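You operate a simulated robot arm through the tools that you are given. There is no shell and no other tool.

The job below is to be done with a simulated robot arm. You get a single attempt, and the scene is never put back.

## Task
Thread the wire through the open rollers into the guide, shut them, set the pull and weave one picket.
Fine: the pull reads 130 N, or up to 20 N more.

The check looks at the end state, three seconds after you hand in, the way a careful person would. Anything else that was tipped, shoved, dropped, spilled or broken makes it a failure.

## Robot
A 7-joint arm with a two-finger parallel gripper, fixed in place. Base frame: the origin is at the foot of the arm, x ahead of it, y to its left, z up. Lengths are in m, angles in degrees, forces in N, time in s.
With the tool pointing down near the work surface it reaches from about 0.42 to 0.9 m from the base axis. Its first joint turns from -143.0 to 143.0 degrees. Payload 3 kg.
Tool frame: the origin (TCP) lies between the finger pads and is the grasp point; the fingertips stand 0.03 m ahead of it; z points along the fingers, y is the line along which they close. Largest opening 0.094 m; finger width 0.028, thickness 0.01; the body of the gripper, 0.05 by 0.096 m, starts 0.055 m behind the TCP.
Orientation is that of the tool frame in the base frame, as [roll, pitch, yaw] about the fixed x, y, z axes, in that order (R = Rz(yaw) Ry(pitch) Rx(roll)). With the fingers straight down and closing along the base's y, the tool's x points along the base's -x, its y along +y and its z along -z.

## Interface
- The arm moves only by the tool play_rows. Its argument "steps" is a list of rows, each a list of 6 numbers: the shift along the base's x, y, z in m, then the turn, a rotation vector about the base's x, y, z in degrees. In form: [[tx, ty, tz, ax, ay, az], ...]. A call has 1 to 20 rows; each row shifts and turns the commanded pose from where the row before left it. "jaw" is the closure, from 0 (fully open) to 1 (shut), set as the call begins (left out, the last holds). Rows are played at 5 a second. More than 0.05 m and 8.6 degrees between two rows, or a gripper value outside its range, and nothing of the call is played. A pose out of reach is approached as far as the arm can. The call stops where the force on the tool passes 90 N (or 10 N more than at its start, if that is more) or the arm is blocked; 0.2 s more then pass. Each finger travels about 0.072 m/s and halts on what it meets, pressing with about 41 N; the grip force reading is that of the motor and also rises with nothing between the fingers. The clock runs only during rows and for 0.2 s after the last one: add rows that do not move to give the fingers time. The reply holds the time, the measured pose of the TCP, the force on the tool along the base axes, the opening and the grip force, in the units named above and with some noise, with the torque about the TCP (base axes, N m) and any sound that the robot's microphone picked up.
- Cameras (640 x 400 px; columns grow to the right, rows downward): "scene" is fixed at [0.4, 0.4996, 1.6767]; the picture's right is [-0.52, -0.86, 0.00], its down [-0.76, 0.46, -0.47] and it looks along [0.40, -0.24, -0.88] (base axes); focal length 249 px, centre (320, 200). "wrist" rides on the gripper at [0.076, 0.014, -0.103] in the tool frame; the picture's right is [-0.18, 0.98, 0.00], its down [-0.75, -0.14, -0.64] and it looks along [-0.63, -0.12, 0.77] (tool axes); focal length 243 px, centre (320, 200). There is no depth. A picture from a camera that has moved, and an enlarged one, comes with that camera's place and axes in the base frame and with its lens.
- grab_frame(camera): a new picture of that camera. It takes no simulated time.
- close_up(camera, box): a new picture of the part [left, top, right, bottom] of that camera's present view, enlarged. It takes no simulated time.
- finish_job(): hands the job in; it is judged then, once.

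Nothing tells you positions but the pictures and the camera data. Unless the task says otherwise, let go and move clear before handing in.

The tools are called after "Request:" as name(argument=value, ...) on one line, values as JSON. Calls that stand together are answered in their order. play_rows: Moves the arm, as the interface text tells. Its arguments: {"type":"object","properties":{"steps":{"type":"array"},"jaw":{"type":"number"}},"required":["steps"]} The other tools are called the same way: grab_frame (camera) takes a picture; close_up (camera, box) takes an enlarged picture of a part of a camera's view; finish_job () hands the job in.

At the start:

```text
time: 0.0
tcp_pos: [0.36, 0.3827, 1.311]
tcp_rot: [-179.9, 0.0, -180.0]
wrist_force: [1.0, -0.5, 0.2]
wrist_torque: [-0.02, 0.01, 0.0]
gripper_width: 0.0937
grasp_force: 0.1
```

scene: 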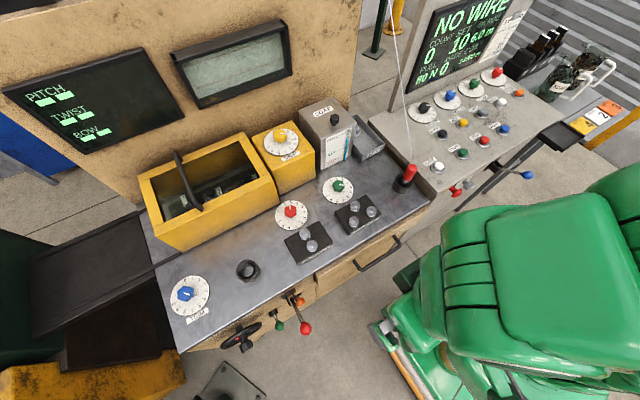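
wrist: 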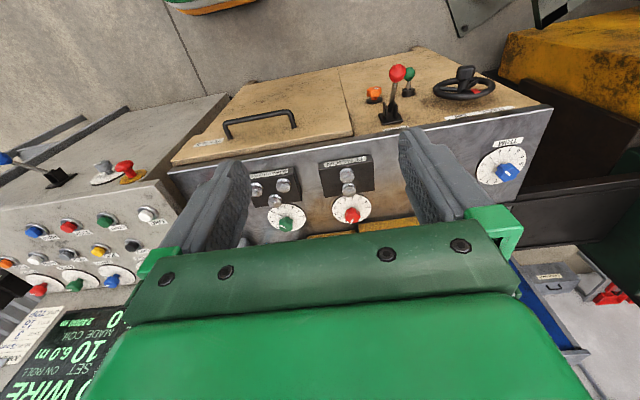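

I see a chain-link weaving machine: a yellow-lidded box, knobs, levers on the front of the desk, a wire coming down to a red/black tip, and a second console with a "NO WIRE" screen. I'll look closer at everything before moving.

Request:
close_up(camera="scene", box=[380, 0, 560, 112])

Request:
close_up(camera="scene", box=[360, 70, 560, 210])

Request:
close_up(camera="scene", box=[250, 90, 430, 250])

Request:
close_up(camera="scene", box=[140, 120, 290, 250])

Request:
close_up(camera="scene", box=[150, 250, 330, 370])

Request:
close_up(camera="scene", box=[0, 10, 300, 150])

Request:
close_up(camera="scene", box=[480, 20, 640, 160])

Request:
close_up(camera="wrist", box=[0, 140, 200, 400])

Request:
close_up(camera="wrist", box=[200, 40, 560, 240])

```text
3.56 times, centred on (470, 56) of scene
camera zoom: at [0.4, 0.4996, 1.6767], right [-0.52, -0.86, 0.0], down [-0.76, 0.46, -0.47], along [0.4, -0.24, -0.88], focal length 885 px, centre (-213, 712)
```

zoom: 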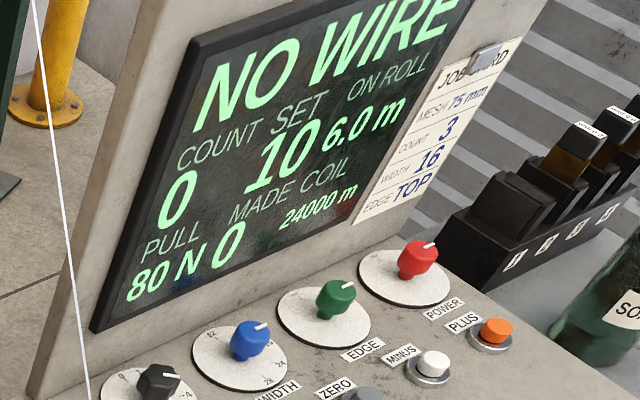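

```text
2.86 times, centred on (460, 140) of scene
camera zoom: at [0.4, 0.4996, 1.6767], right [-0.52, -0.86, 0.0], down [-0.76, 0.46, -0.47], along [0.4, -0.24, -0.88], focal length 712 px, centre (-80, 371)
```

zoom: 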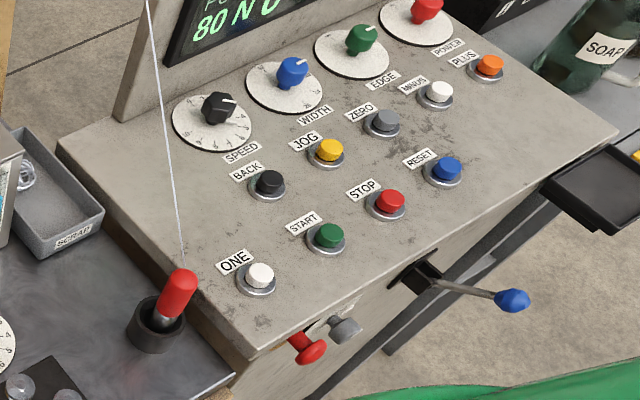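

```text
2.50 times, centred on (340, 170) of scene
camera zoom: at [0.4, 0.4996, 1.6767], right [-0.52, -0.86, 0.0], down [-0.76, 0.46, -0.47], along [0.4, -0.24, -0.88], focal length 622 px, centre (270, 275)
```

zoom: 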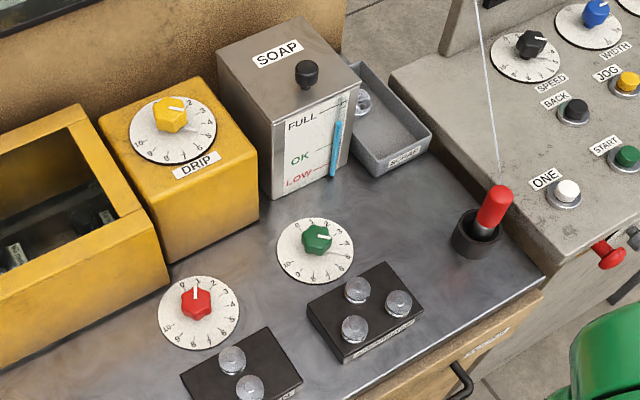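

```text
3.08 times, centred on (215, 185) of scene
camera zoom: at [0.4, 0.4996, 1.6767], right [-0.52, -0.86, 0.0], down [-0.76, 0.46, -0.47], along [0.4, -0.24, -0.88], focal length 766 px, centre (643, 246)
```

zoom: 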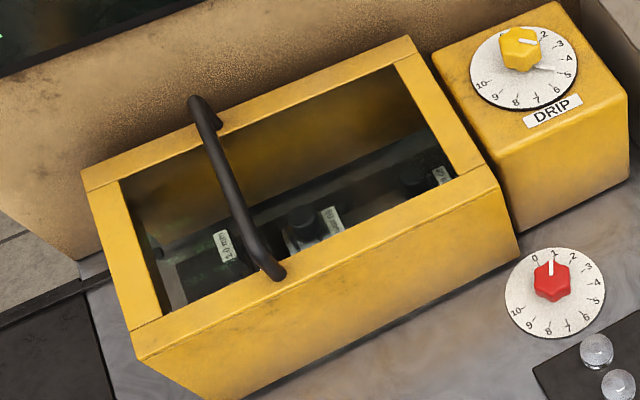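

```text
3.33 times, centred on (240, 310) of scene
camera zoom: at [0.4, 0.4996, 1.6767], right [-0.52, -0.86, 0.0], down [-0.76, 0.46, -0.47], along [0.4, -0.24, -0.88], focal length 830 px, centre (587, -167)
```

zoom: 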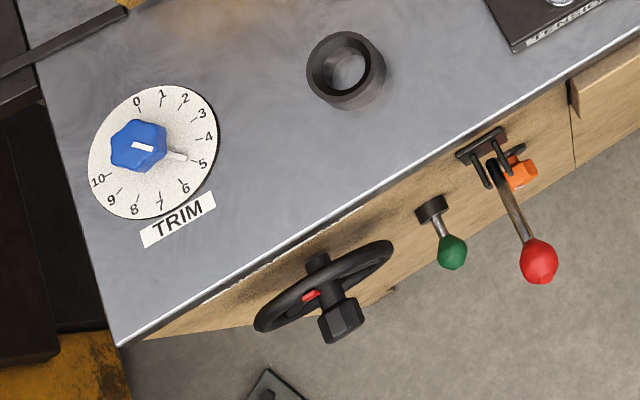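

```text
2.13 times, centred on (150, 80) of scene
camera zoom: at [0.4, 0.4996, 1.6767], right [-0.52, -0.86, 0.0], down [-0.76, 0.46, -0.47], along [0.4, -0.24, -0.88], focal length 531 px, centre (683, 456)
```

zoom: 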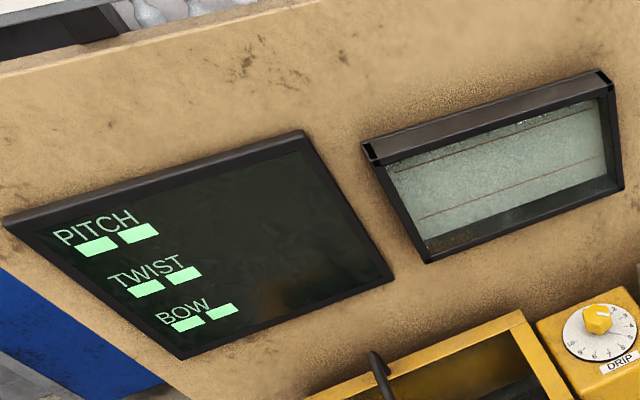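

```text
2.86 times, centred on (560, 90) of scene
camera zoom: at [0.4, 0.4996, 1.6767], right [-0.52, -0.86, 0.0], down [-0.76, 0.46, -0.47], along [0.4, -0.24, -0.88], focal length 712 px, centre (-366, 514)
```

zoom: 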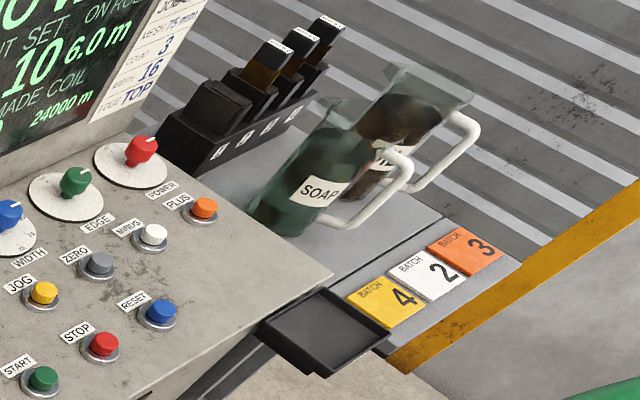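

```text
1.54 times, centred on (100, 270) of wrist
camera zoom: at [0.2844, 0.3962, 1.4144], right [0.18, 0.98, 0.0], down [0.75, -0.14, 0.64], along [0.63, -0.12, -0.77], focal length 373 px, centre (658, 92)
```

zoom: 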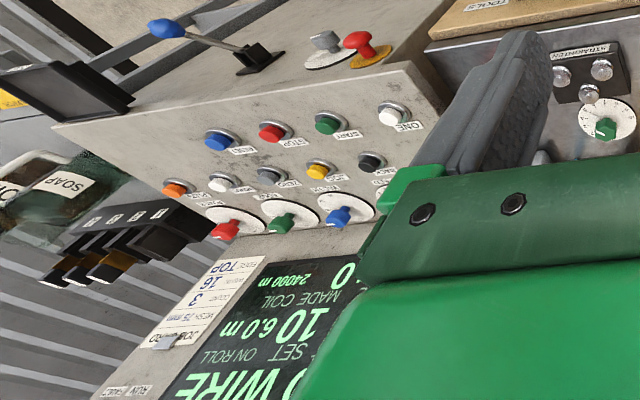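

```text
1.78 times, centred on (380, 140) of wrist
camera zoom: at [0.2844, 0.3962, 1.4144], right [0.18, 0.98, 0.0], down [0.75, -0.14, 0.64], along [0.63, -0.12, -0.77], focal length 431 px, centre (213, 307)
```

zoom: 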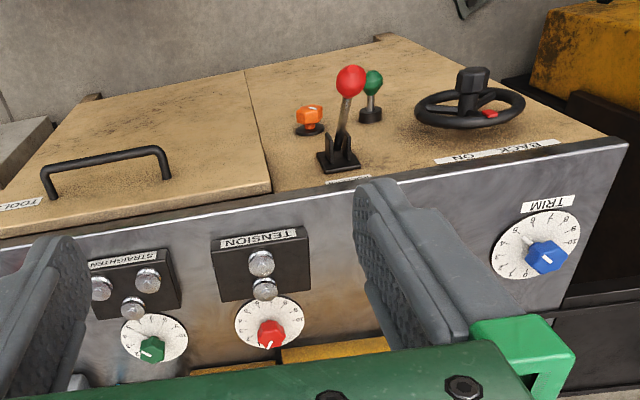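

The tension knob triangulates to about (0.776, 0.394, 0.89), so the table top is near z≈0.87. I'll zoom in on labels and markings next.

Request:
close_up(camera="wrist", box=[350, 60, 560, 200])

Request:
close_up(camera="wrist", box=[240, 140, 400, 240])

Request:
close_up(camera="scene", box=[390, 150, 450, 200])

Request:
close_up(camera="scene", box=[230, 280, 330, 360])

Request:
close_up(camera="scene", box=[270, 180, 390, 270])

Request:
close_up(camera="scene", box=[230, 250, 270, 290])

Request:
close_up(camera="scene", box=[370, 0, 420, 60])

Request:
close_up(camera="wrist", box=[180, 100, 280, 170])

Request:
close_up(camera="wrist", box=[0, 290, 130, 400])

```text
2.86 times, centred on (455, 130) of wrist
camera zoom: at [0.2844, 0.3962, 1.4144], right [0.18, 0.98, 0.0], down [0.75, -0.14, 0.64], along [0.63, -0.12, -0.77], focal length 693 px, centre (-66, 400)
```

zoom: 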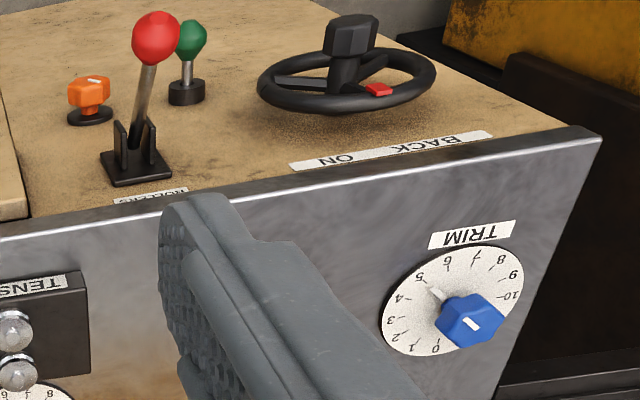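

```text
4.00 times, centred on (320, 190) of wrist
camera zoom: at [0.2844, 0.3962, 1.4144], right [0.18, 0.98, 0.0], down [0.75, -0.14, 0.64], along [0.63, -0.12, -0.77], focal length 970 px, centre (320, 240)
```

zoom: 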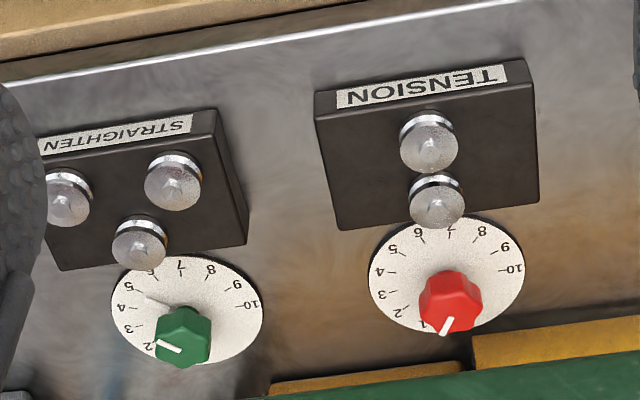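

```text
8.00 times, centred on (420, 175) of scene
camera zoom: at [0.4, 0.4996, 1.6767], right [-0.52, -0.86, 0.0], down [-0.76, 0.46, -0.47], along [0.4, -0.24, -0.88], focal length 1992 px, centre (-480, 400)
```

zoom: 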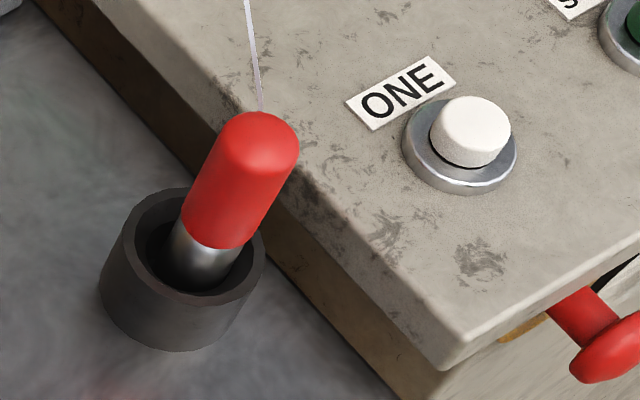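

```text
5.00 times, centred on (280, 320) of scene
camera zoom: at [0.4, 0.4996, 1.6767], right [-0.52, -0.86, 0.0], down [-0.76, 0.46, -0.47], along [0.4, -0.24, -0.88], focal length 1245 px, centre (520, -400)
```

zoom: 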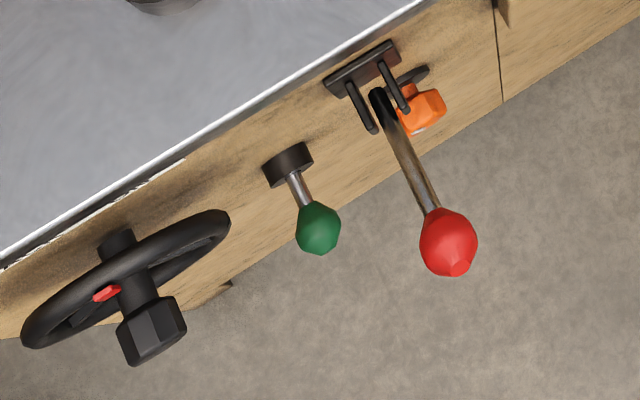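

```text
4.44 times, centred on (330, 225) of scene
camera zoom: at [0.4, 0.4996, 1.6767], right [-0.52, -0.86, 0.0], down [-0.76, 0.46, -0.47], along [0.4, -0.24, -0.88], focal length 1107 px, centre (276, 89)
```

zoom: 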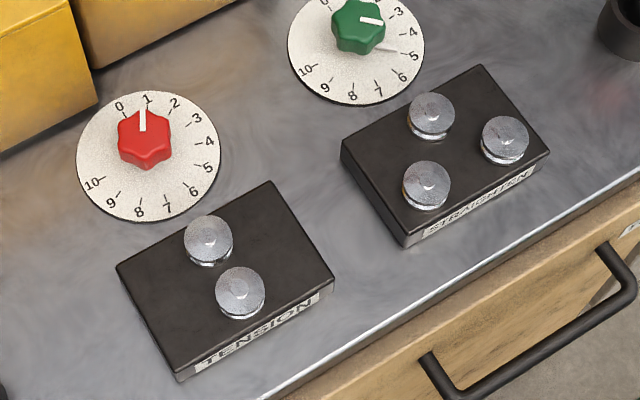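

```text
10.00 times, centred on (250, 270) of scene
camera zoom: at [0.4, 0.4996, 1.6767], right [-0.52, -0.86, 0.0], down [-0.76, 0.46, -0.47], along [0.4, -0.24, -0.88], focal length 2490 px, centre (1020, -500)
```

zoom: 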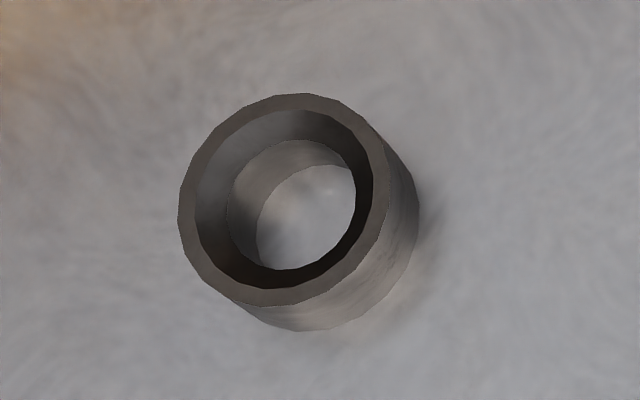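

```text
6.67 times, centred on (395, 30) of scene
camera zoom: at [0.4, 0.4996, 1.6767], right [-0.52, -0.86, 0.0], down [-0.76, 0.46, -0.47], along [0.4, -0.24, -0.88], focal length 1660 px, centre (-180, 1333)
```

zoom: 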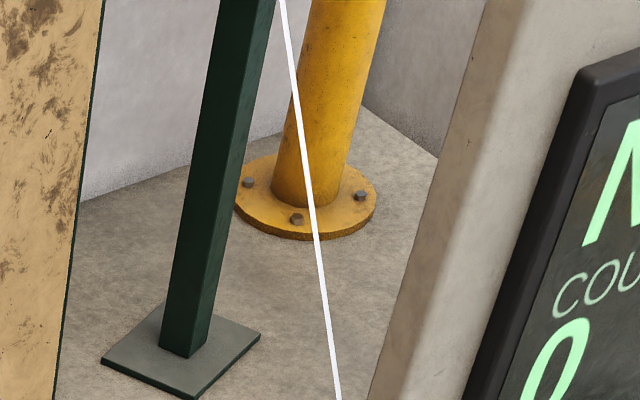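

```text
5.71 times, centred on (230, 135) of wrist
camera zoom: at [0.2844, 0.3962, 1.4144], right [0.18, 0.98, 0.0], down [0.75, -0.14, 0.64], along [0.63, -0.12, -0.77], focal length 1386 px, centre (834, 571)
```

zoom: 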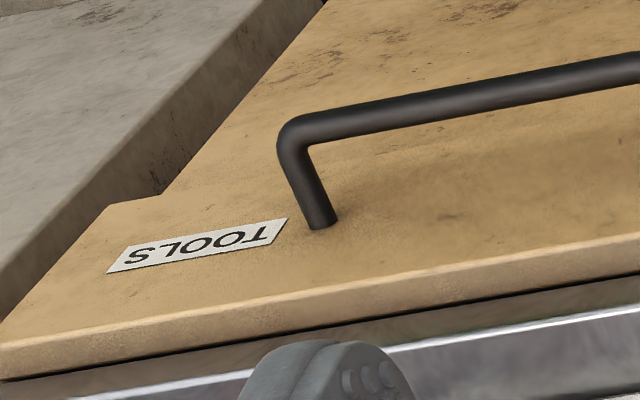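

```text
3.64 times, centred on (65, 345) of wrist
camera zoom: at [0.2844, 0.3962, 1.4144], right [0.18, 0.98, 0.0], down [0.75, -0.14, 0.64], along [0.63, -0.12, -0.77], focal length 882 px, centre (1247, -327)
```

zoom: 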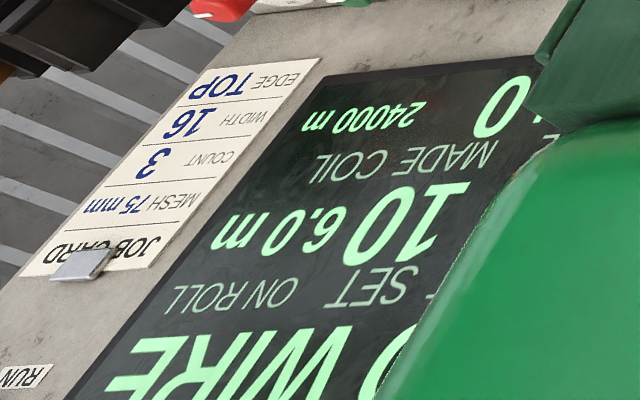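

The guide ring is near (0.655, 0.60), the wire's red ferrule stands in a cup near (0.657, 0.0), and the roller gaps lie between them around x≈0.64. The red "ROLLERS" lever ball is near (0.43, 0.53, 0.88). I'll lower and tilt the wrist to read the front labels.

Request:
play_rows(steps=[[0, 0.02, -0.04, 0, -8, 0], [0, 0.02, -0.04, 0, -8, 0], [0, 0.02, -0.04, 0, -8, 0], [-0.02, 0.02, -0.03, 0, 0, 0], [-0.02, 0.02, -0.03, 0, 0, 0], [0, 0, 0, 0, 0, 0]])

Request:
grab_frame(camera="wrist")

Request:
grab_frame(camera="scene")

```text
time: 1.4
tcp_pos: [0.3147, 0.488, 1.1657]
tcp_rot: [169.4, 11.9, 174.7]
wrist_force: [-0.8, 0.1, 0.0]
wrist_torque: [0.02, -0.01, 0.01]
gripper_width: 0.0939
grasp_force: 0.1
stopped in row 6: the arm was blocked; the commanded pose is now the measured one
```

```text
taken
camera wrist: at [0.2193, 0.4922, 1.2524], right [0.23, 0.95, 0.21], down [0.59, -0.31, 0.75], along [0.78, -0.05, -0.63], focal length 243 px, centre (320, 200)
```

wrist: 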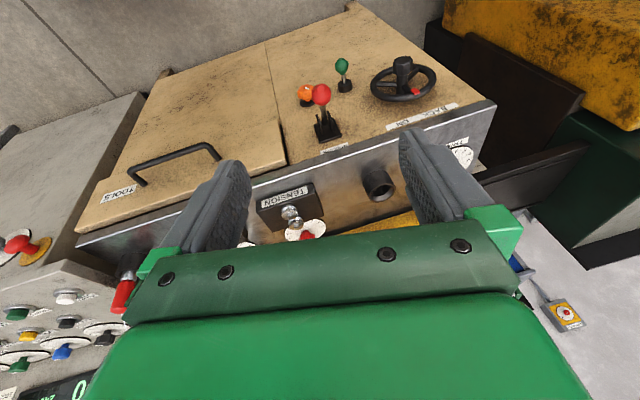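

```text
taken
```

scene: 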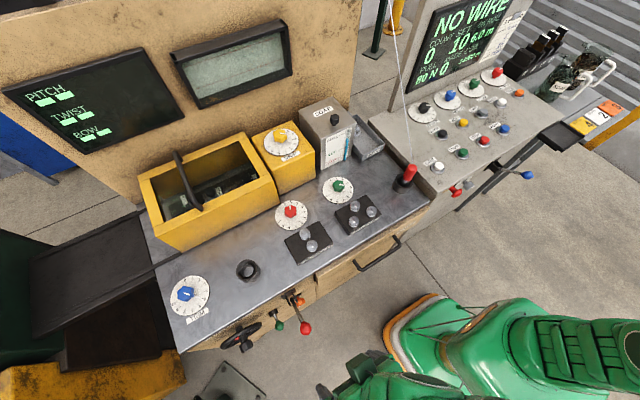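

The tilt is limited by the joints here, but the view is useful. I'll zoom in on the front labels.

Request:
close_up(camera="wrist", box=[280, 40, 500, 180])

Request:
close_up(camera="wrist", box=[290, 110, 390, 170])

Request:
close_up(camera="wrist", box=[0, 220, 140, 400])

Request:
close_up(camera="wrist", box=[230, 160, 430, 260])

Request:
close_up(camera="scene", box=[200, 270, 340, 370])

```text
2.86 times, centred on (390, 110) of wrist
camera zoom: at [0.2193, 0.4922, 1.2524], right [0.23, 0.95, 0.21], down [0.59, -0.31, 0.75], along [0.78, -0.05, -0.63], focal length 693 px, centre (120, 457)
```

zoom: 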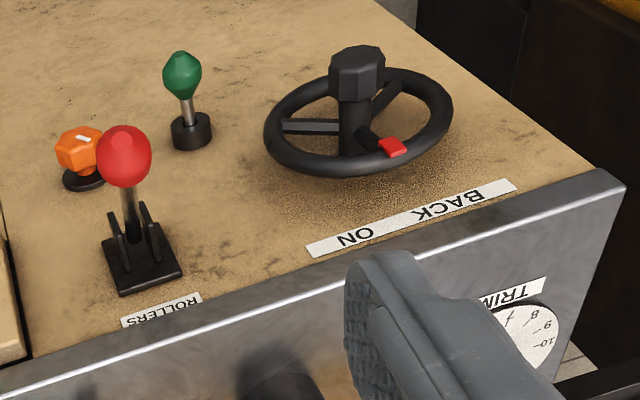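

```text
6.40 times, centred on (340, 140) of wrist
camera zoom: at [0.2193, 0.4922, 1.2524], right [0.23, 0.95, 0.21], down [0.59, -0.31, 0.75], along [0.78, -0.05, -0.63], focal length 1553 px, centre (192, 584)
```

zoom: 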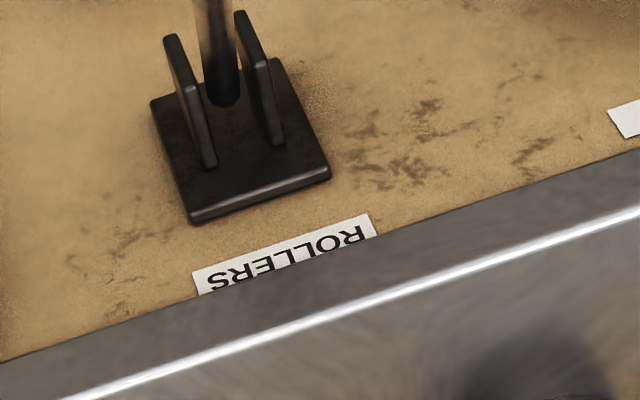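

```text
2.22 times, centred on (70, 310) of wrist
camera zoom: at [0.2193, 0.4922, 1.2524], right [0.23, 0.95, 0.21], down [0.59, -0.31, 0.75], along [0.78, -0.05, -0.63], focal length 539 px, centre (876, -44)
```

zoom: 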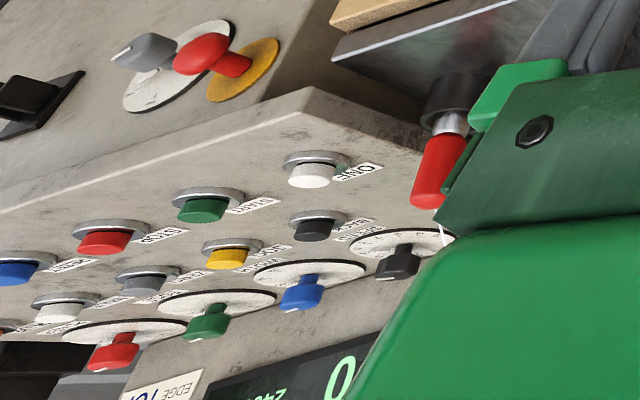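

```text
3.20 times, centred on (330, 210) of wrist
camera zoom: at [0.2193, 0.4922, 1.2524], right [0.23, 0.95, 0.21], down [0.59, -0.31, 0.75], along [0.78, -0.05, -0.63], focal length 776 px, centre (288, 168)
```

zoom: 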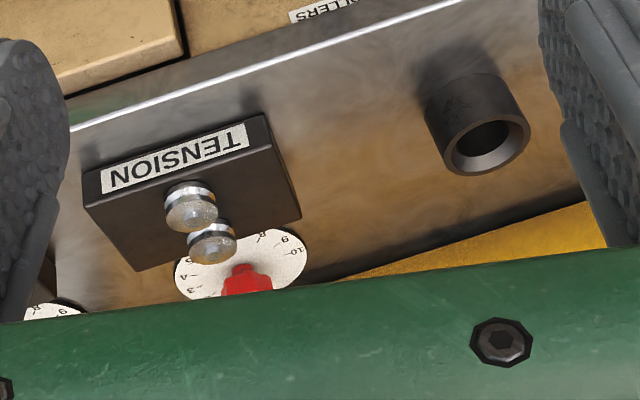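

```text
4.00 times, centred on (270, 320) of scene
camera zoom: at [0.4, 0.4996, 1.6767], right [-0.52, -0.86, 0.0], down [-0.76, 0.46, -0.47], along [0.4, -0.24, -0.88], focal length 996 px, centre (520, -280)
```

zoom: 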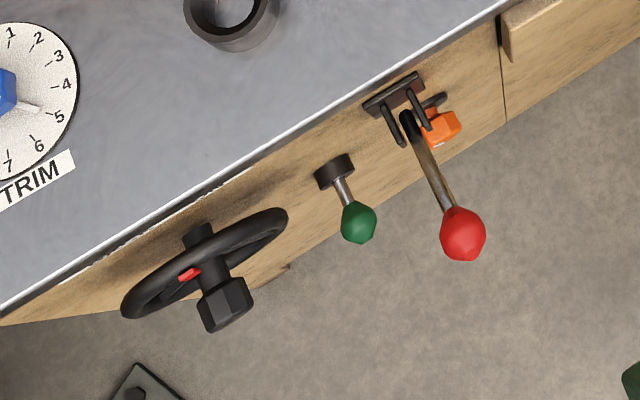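

The ROLLERS lever pivot is at about (0.546, 0.53, 0.81) and its ball at (0.428, 0.53, 0.87), so it is up now (open) and will swing down. Next I straighten the tool and go look at the wire ferrule from above.

Request:
play_rows(steps=[[0.01, -0.03, 0.02, -4.77, 6.35, 0], [0.015, -0.04, 0.015, -4.77, 6.35, 0], [0.017, -0.045, 0, 0, 0, 3.2], [0.017, -0.045, 0, 0, 0, 0], [0.017, -0.045, 0, 0, 0, 0], [0.017, -0.045, 0, 0, 0, 0], [0.017, -0.045, 0, 0, 0, 0], [0.017, -0.045, 0, 0, 0, 0], [0.017, -0.045, 0, 0, 0, 0], [0.017, -0.045, 0, 0, 0, 0], [0.017, -0.03, 0, 0, 0, 0], [0, 0, 0, 0, 0, 0], [0, 0, 0, 0, 0, 0]])

Request:
grab_frame(camera="wrist")

Request:
grab_frame(camera="scene")

```text
time: 4.2
tcp_pos: [0.49, 0.0306, 1.2012]
tcp_rot: [-179.6, 0.4, 179.3]
wrist_force: [0.2, 1.0, -0.1]
wrist_torque: [0.0, 0.02, -0.02]
gripper_width: 0.0942
grasp_force: 0.2
```

```text
taken
camera wrist: at [0.4154, 0.0466, 1.3022], right [0.2, 0.98, -0.01], down [0.75, -0.15, 0.65], along [0.63, -0.13, -0.76], focal length 243 px, centre (320, 200)
```

wrist: 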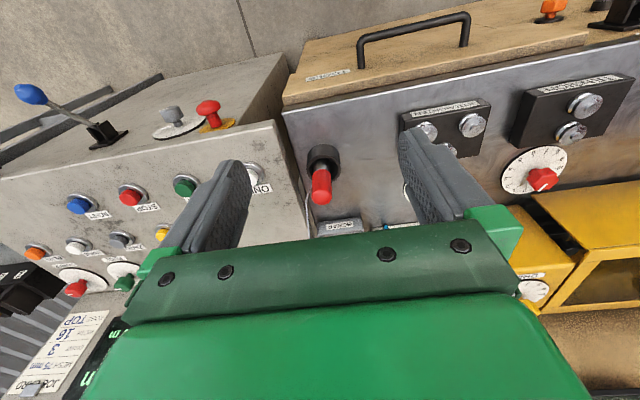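

```text
taken
```

scene: 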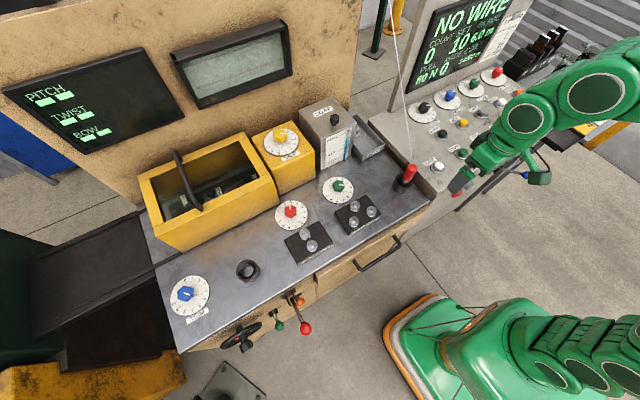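

The ferrule is visible between the fingers. I'll zoom in to measure it, the cup and the console edge.

Request:
close_up(camera="wrist", box=[240, 120, 400, 240])

Request:
close_up(camera="wrist", box=[400, 60, 640, 210])

Request:
close_up(camera="wrist", box=[0, 60, 280, 235])

```text
3.33 times, centred on (320, 180) of wrist
camera zoom: at [0.4154, 0.0466, 1.3022], right [0.2, 0.98, -0.01], down [0.75, -0.15, 0.65], along [0.63, -0.13, -0.76], focal length 809 px, centre (320, 267)
```

zoom: 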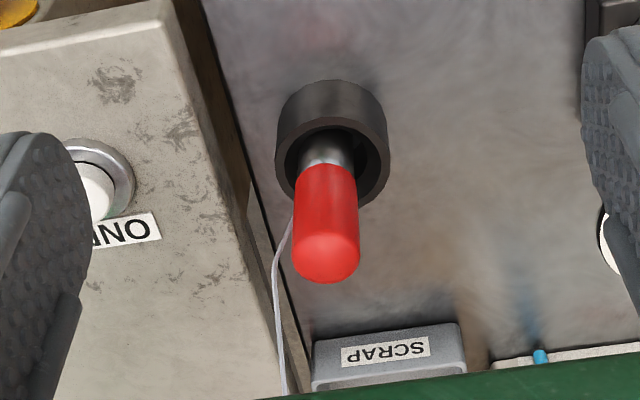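

```text
2.67 times, centred on (520, 135) of wrist
camera zoom: at [0.4154, 0.0466, 1.3022], right [0.2, 0.98, -0.01], down [0.75, -0.15, 0.65], along [0.63, -0.13, -0.76], focal length 647 px, centre (-213, 373)
```

zoom: 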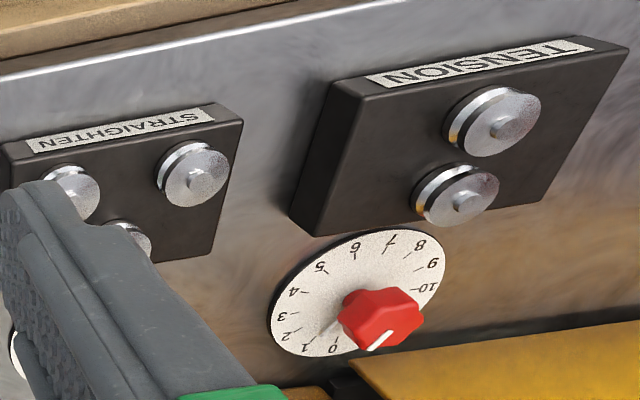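

```text
2.29 times, centred on (140, 148) of wrist
camera zoom: at [0.4154, 0.0466, 1.3022], right [0.2, 0.98, -0.01], down [0.75, -0.15, 0.65], along [0.63, -0.13, -0.76], focal length 555 px, centre (731, 320)
```

zoom: 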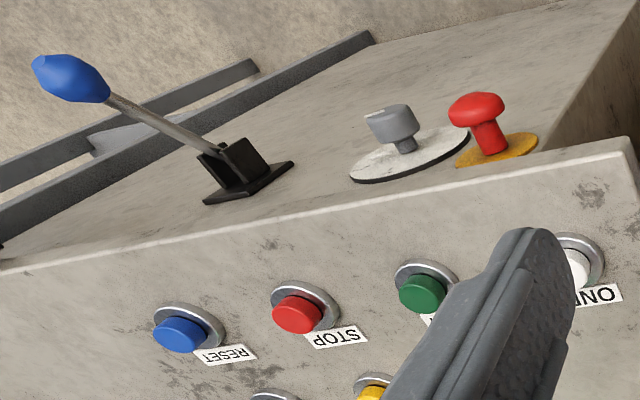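

Cap top is at about (0.642, 0.005, 1.02). I'll move closer for a better fix and to see how the wire leaves the ferrule.

Request:
play_rows(steps=[[0.025, -0.005, -0.01, 0, 0, 0], [0.025, -0.005, -0.01, 0, 0, 0], [0.025, -0.005, -0.01, 0, 0, 0], [0.01, -0.005, -0.01, 0, 0, 0], [0, 0, 0, 0, 0, 0], [0, 0, 0, 0, 0, 0]])

Request:
grab_frame(camera="wrist")

Request:
close_up(camera="wrist", box=[240, 60, 400, 240])

Request:
close_up(camera="scene", box=[340, 100, 500, 230])

```text
time: 5.6
tcp_pos: [0.5759, 0.0072, 1.1599]
tcp_rot: [-179.7, 0.4, 179.3]
wrist_force: [0.2, 0.0, 0.1]
wrist_torque: [0.02, 0.03, -0.01]
gripper_width: 0.0939
grasp_force: 0.0
```

```text
taken
camera wrist: at [0.5, 0.0236, 1.2615], right [0.2, 0.98, -0.01], down [0.75, -0.15, 0.65], along [0.63, -0.13, -0.76], focal length 243 px, centre (320, 200)
```

wrist: 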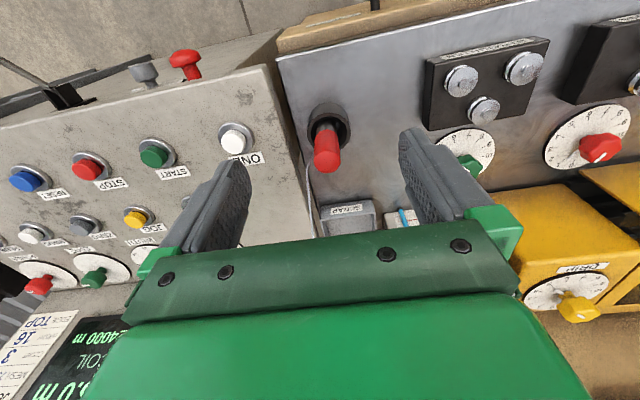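

```text
2.22 times, centred on (320, 150) of wrist
camera zoom: at [0.5, 0.0236, 1.2615], right [0.2, 0.98, -0.01], down [0.75, -0.15, 0.65], along [0.63, -0.13, -0.76], focal length 539 px, centre (320, 311)
```

zoom: 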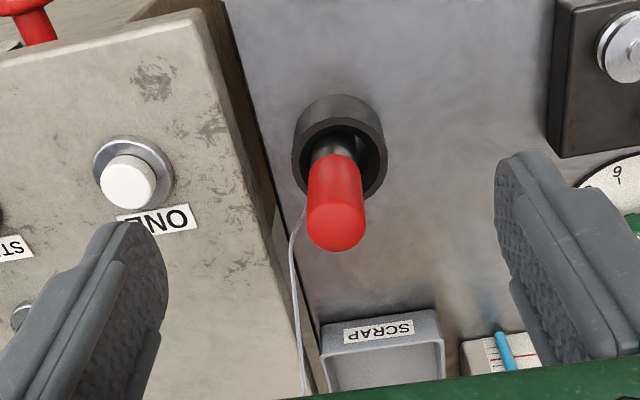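

```text
3.08 times, centred on (420, 165) of scene
camera zoom: at [0.4, 0.4996, 1.6767], right [-0.52, -0.86, 0.0], down [-0.76, 0.46, -0.47], along [0.4, -0.24, -0.88], focal length 766 px, centre (12, 308)
```

zoom: 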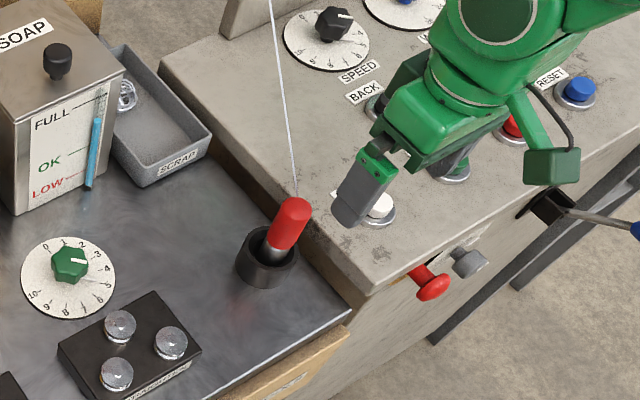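

Cap top is consistent at (0.6425, 0.005, 1.022), cup rim z≈0.943, and the console edge is near y≈-0.05. Before grasping, I'll inspect the rollers and guide closely from above.

Request:
play_rows(steps=[[-0.005, 0.045, 0.0, 0, 0, 0], [-0.005, 0.045, 0.0, 0, 0, 0], [-0.005, 0.045, 0.0, 0, 0, 0], [-0.005, 0.045, 0.0, 0, 0, 0], [-0.005, 0.045, 0.0, 0, 0, 0], [0, 0, 0, 0, 0, 0], [0, 0, 0, 0, 0, 0]])

Request:
grab_frame(camera="wrist")

Request:
close_up(camera="wrist", box=[220, 40, 420, 220])

Request:
close_up(camera="scene", box=[270, 190, 390, 265])

```text
time: 7.2
tcp_pos: [0.5518, 0.2352, 1.1602]
tcp_rot: [-179.6, 0.4, 179.3]
wrist_force: [-0.4, -0.7, 0.6]
wrist_torque: [0.0, 0.01, 0.0]
gripper_width: 0.0941
grasp_force: 0.0
```

```text
taken
camera wrist: at [0.4757, 0.25, 1.2624], right [0.2, 0.98, -0.01], down [0.75, -0.15, 0.65], along [0.63, -0.13, -0.76], focal length 243 px, centre (320, 200)
```

wrist: 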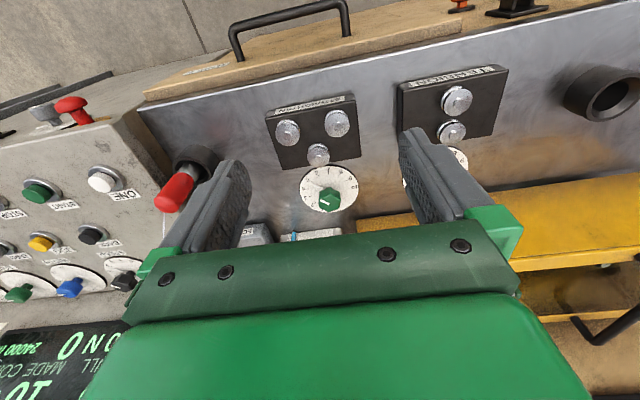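

```text
2.22 times, centred on (320, 130) of wrist
camera zoom: at [0.4757, 0.25, 1.2624], right [0.2, 0.98, -0.01], down [0.75, -0.15, 0.65], along [0.63, -0.13, -0.76], focal length 539 px, centre (320, 356)
```

zoom: 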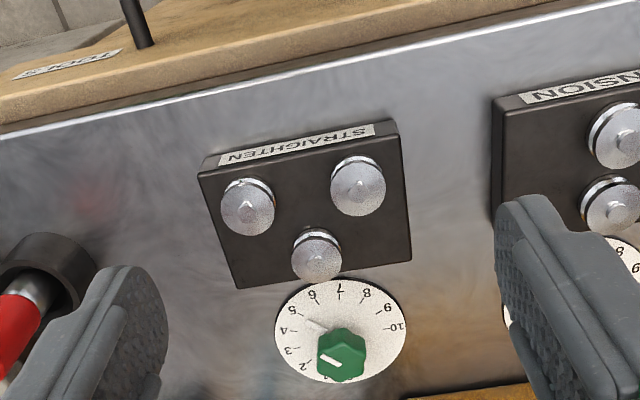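

```text
5.33 times, centred on (330, 228) of scene
camera zoom: at [0.4, 0.4996, 1.6767], right [-0.52, -0.86, 0.0], down [-0.76, 0.46, -0.47], along [0.4, -0.24, -0.88], focal length 1328 px, centre (267, 53)
```

zoom: 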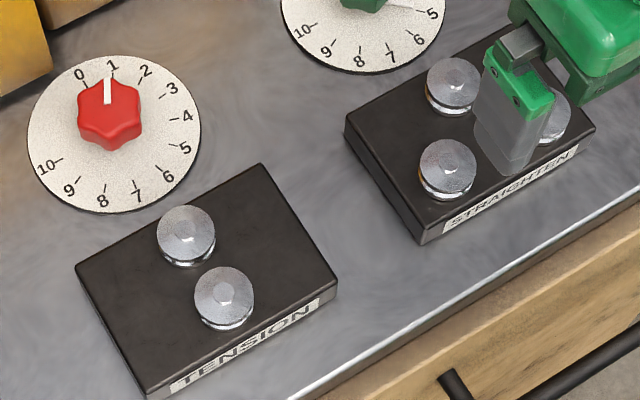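

The line of travel is clear: holder at y≈0.005, straightener gap y≈0.21, tension gap y≈0.404, guide (0.643, 0.597), all around x≈0.64, roller tops z≈0.945. Now I go over the ferrule with partly closed fingers and come down on it.

Request:
play_rows(steps=[[0.02, -0.045, 0.0, 0, 0, 0], [0.02, -0.045, 0.0, 0, 0, 0], [0.02, -0.045, 0.0, 0, 0, 0], [0.02, -0.045, 0.0, 0, 0, 0], [0.01, -0.045, 0.0, 0, 0, 0.7], [0, -0.005, 0, 0, 0, 0], [0, 0, -0.04, 0, 0, 0], [0, 0, 0, 0, 0, 0], [0, 0, 0, 0, 0, 0]], jaw=0.35)

Request:
grab_frame(camera="wrist")

Request:
close_up(camera="scene", box=[360, 110, 480, 220])

```text
time: 9.2
tcp_pos: [0.6405, 0.0033, 1.1186]
tcp_rot: [-179.6, 0.4, 179.9]
wrist_force: [-0.5, 0.8, 0.3]
wrist_torque: [0.0, 0.04, 0.01]
gripper_width: 0.0611
grasp_force: 0.0
```

```text
taken
camera wrist: at [0.5639, 0.0183, 1.2203], right [0.18, 0.98, -0.01], down [0.75, -0.14, 0.65], along [0.64, -0.12, -0.76], focal length 243 px, centre (320, 200)
```

wrist: 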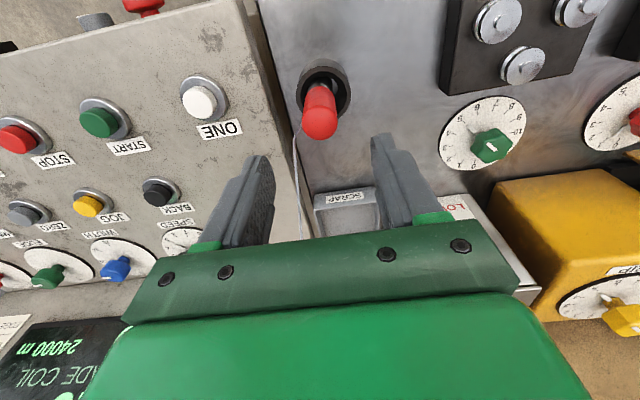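

```text
3.64 times, centred on (420, 165) of scene
camera zoom: at [0.4, 0.4996, 1.6767], right [-0.52, -0.86, 0.0], down [-0.76, 0.46, -0.47], along [0.4, -0.24, -0.88], focal length 906 px, centre (-44, 327)
```

zoom: 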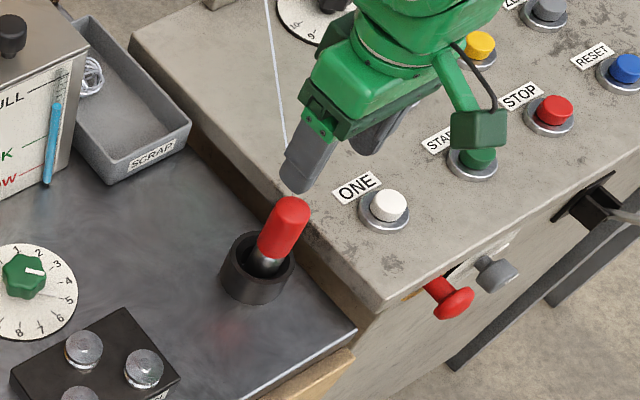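

The cap is about 4 mm further in x than the TCP; y is aligned. I correct and descend partway.

Request:
play_rows(steps=[[0.004, 0, -0.03, 0, 0, 0], [0, 0, -0.03, 0, 0, 0], [0, 0, 0, 0, 0, 0]])

Request:
grab_frame(camera="wrist")

Request:
close_up(camera="scene", box=[370, 130, 460, 210])

```text
time: 10.0
tcp_pos: [0.6458, 0.0044, 1.0597]
tcp_rot: [-179.5, 0.2, -179.9]
wrist_force: [0.2, 0.0, 0.3]
wrist_torque: [0.02, -0.01, -0.04]
gripper_width: 0.0612
grasp_force: 0.1
```

```text
taken
camera wrist: at [0.5696, 0.0191, 1.1613], right [0.18, 0.98, -0.01], down [0.75, -0.14, 0.65], along [0.64, -0.12, -0.76], focal length 243 px, centre (320, 200)
```

wrist: 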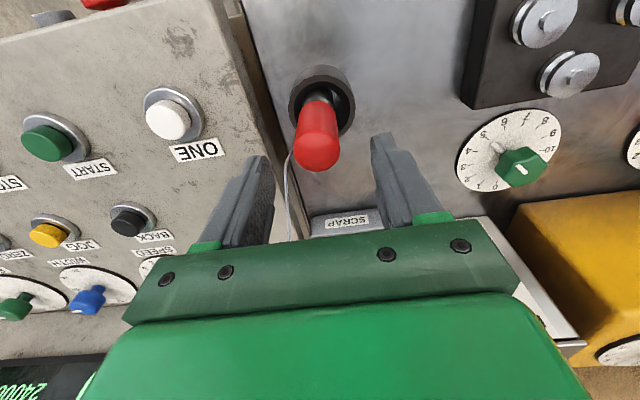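

```text
5.00 times, centred on (415, 170) of scene
camera zoom: at [0.4, 0.4996, 1.6767], right [-0.52, -0.86, 0.0], down [-0.76, 0.46, -0.47], along [0.4, -0.24, -0.88], focal length 1245 px, centre (-155, 350)
```

zoom: 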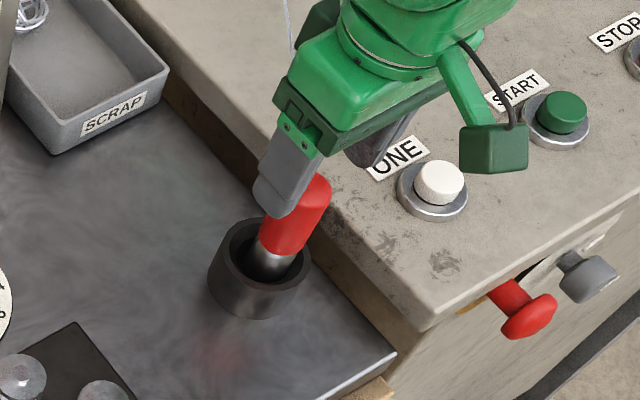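

Alignment is good. I descend to the grasp height and close.

Request:
play_rows(steps=[[-0.001, 0, -0.03, 0, 0, 0], [0, 0, -0.028, 0, 0, 0], [0, 0, 0, 0, 0, 0]])

Request:
close_up(camera="scene", box=[370, 130, 460, 210])

Request:
grab_frame(camera="wrist")

```text
time: 10.8
tcp_pos: [0.6444, 0.0041, 1.0008]
tcp_rot: [-179.6, 0.2, 180.0]
wrist_force: [0.0, 0.2, -0.4]
wrist_torque: [0.04, 0.0, 0.01]
gripper_width: 0.0607
grasp_force: 0.0
```

```text
5.00 times, centred on (415, 170) of scene
camera zoom: at [0.4, 0.4996, 1.6767], right [-0.52, -0.86, 0.0], down [-0.76, 0.46, -0.47], along [0.4, -0.24, -0.88], focal length 1245 px, centre (-155, 350)
```

zoom: 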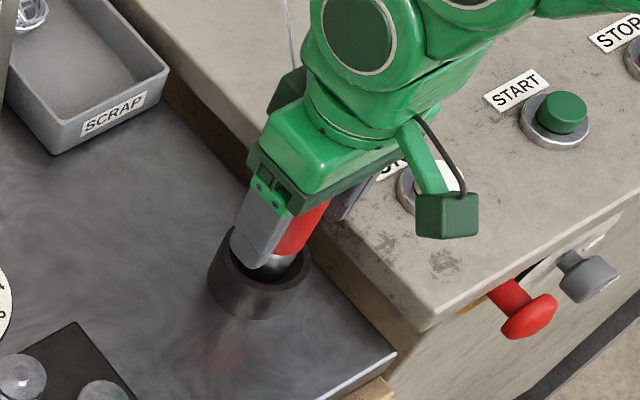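

```text
taken
camera wrist: at [0.5686, 0.0181, 1.1027], right [0.18, 0.98, -0.01], down [0.75, -0.14, 0.65], along [0.64, -0.12, -0.76], focal length 243 px, centre (320, 200)
```

wrist: 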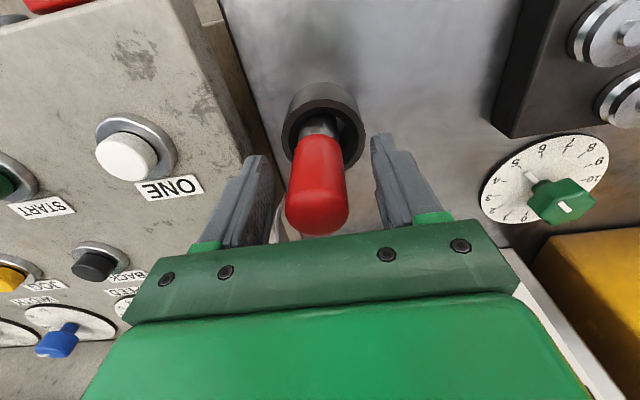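

The handle sits between the fingers just above the cup rim. Closing now.

Request:
play_rows(steps=[[0, 0, 0.004, 0, 0, 0], [0, 0, 0, 0, 0, 0], [0, 0, 0, 0, 0, 0], [0, 0, 0, 0, 0, 0], [0, 0, 0, 0, 0, 0]], jaw=1.0)

Request:
grab_frame(camera="wrist")

```text
time: 12.0
tcp_pos: [0.6455, 0.0029, 1.0048]
tcp_rot: [-179.6, 0.5, -180.0]
wrist_force: [0.0, 0.4, 0.8]
wrist_torque: [-0.01, 0.04, 0.01]
gripper_width: 0.0311
grasp_force: 40.5
```

```text
taken
camera wrist: at [0.5694, 0.018, 1.1068], right [0.18, 0.98, -0.01], down [0.75, -0.14, 0.65], along [0.64, -0.12, -0.76], focal length 243 px, centre (320, 200)
```

wrist: 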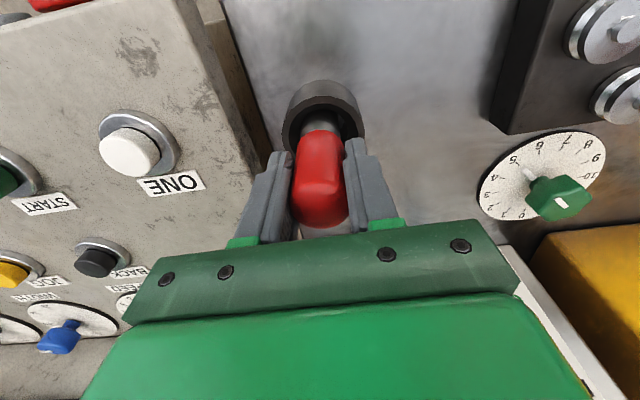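

The handle is gripped at 31 mm width. I lift it slowly and check what the tip looks like.

Request:
play_rows(steps=[[0, 0, 0.02, 0, 0, 0], [0, 0, 0.03, 0, 0, 0], [0, 0, 0.04, 0, 0, 0], [0, 0, 0.02, 0, 0, 0], [0, 0, 0, 0, 0, 0]])

Request:
close_up(camera="wrist", box=[220, 80, 420, 240])

Request:
close_up(camera="scene", box=[370, 110, 460, 210])

Request:
grab_frame(camera="scene")

```text
time: 13.2
tcp_pos: [0.6443, 0.0033, 1.1167]
tcp_rot: [-179.6, 0.4, 180.0]
wrist_force: [-0.1, 0.2, -1.4]
wrist_torque: [-0.02, 0.0, -0.01]
gripper_width: 0.0313
grasp_force: 41.2
```

```text
2.50 times, centred on (320, 160) of wrist
camera zoom: at [0.5675, 0.0174, 1.2177], right [0.18, 0.98, -0.01], down [0.75, -0.14, 0.65], along [0.64, -0.12, -0.76], focal length 606 px, centre (320, 300)
```

zoom: 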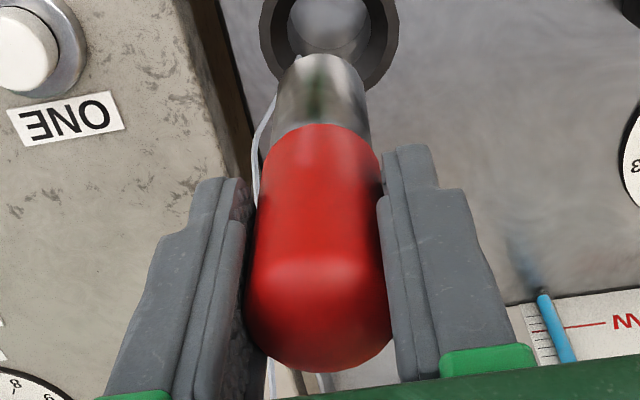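

```text
4.00 times, centred on (415, 160) of scene
camera zoom: at [0.4, 0.4996, 1.6767], right [-0.52, -0.86, 0.0], down [-0.76, 0.46, -0.47], along [0.4, -0.24, -0.88], focal length 996 px, centre (-60, 360)
```

zoom: 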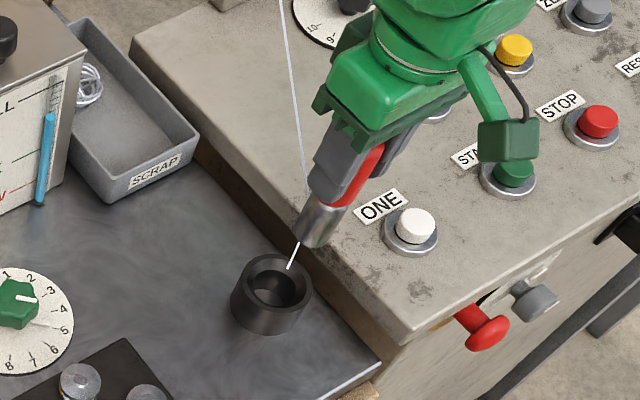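

```text
taken
```

scene: 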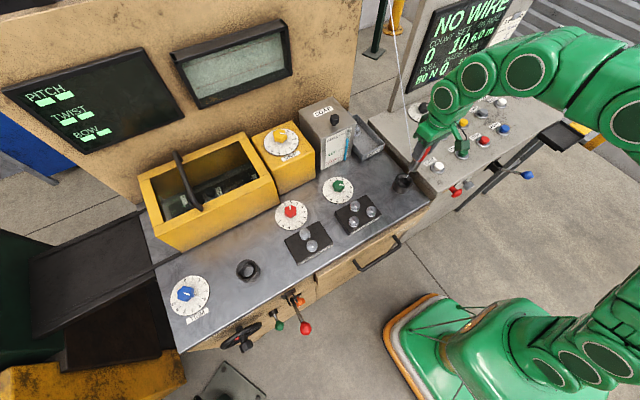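

A thin wire tip sticks out below the metal barrel; that is what goes between the rollers and into the guide. I zoom in to measure it.

Request:
close_up(camera="scene", box=[395, 145, 425, 190])

Request:
close_up(camera="wrist", box=[290, 70, 360, 130])

```text
8.89 times, centred on (410, 168) of scene
camera zoom: at [0.4, 0.4996, 1.6767], right [-0.52, -0.86, 0.0], down [-0.76, 0.46, -0.47], along [0.4, -0.24, -0.88], focal length 2214 px, centre (-480, 489)
```

zoom: 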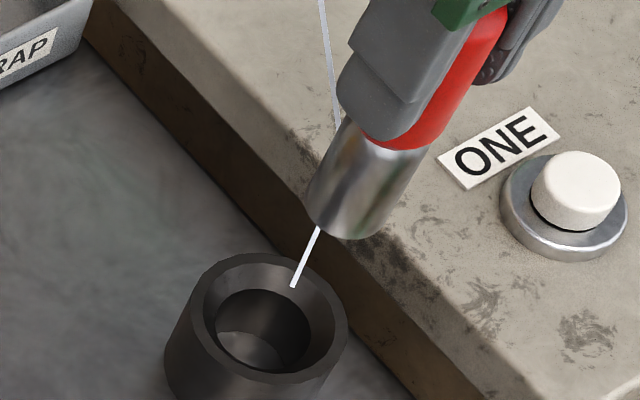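

```text
6.67 times, centred on (325, 100) of wrist
camera zoom: at [0.5675, 0.0174, 1.2177], right [0.18, 0.98, -0.01], down [0.75, -0.14, 0.65], along [0.64, -0.12, -0.76], focal length 1618 px, centre (287, 867)
```

zoom: 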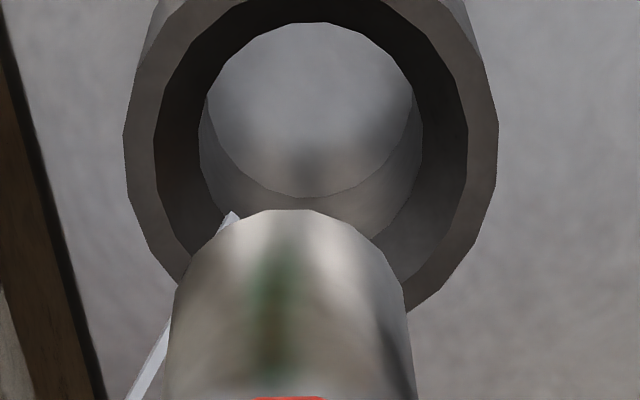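

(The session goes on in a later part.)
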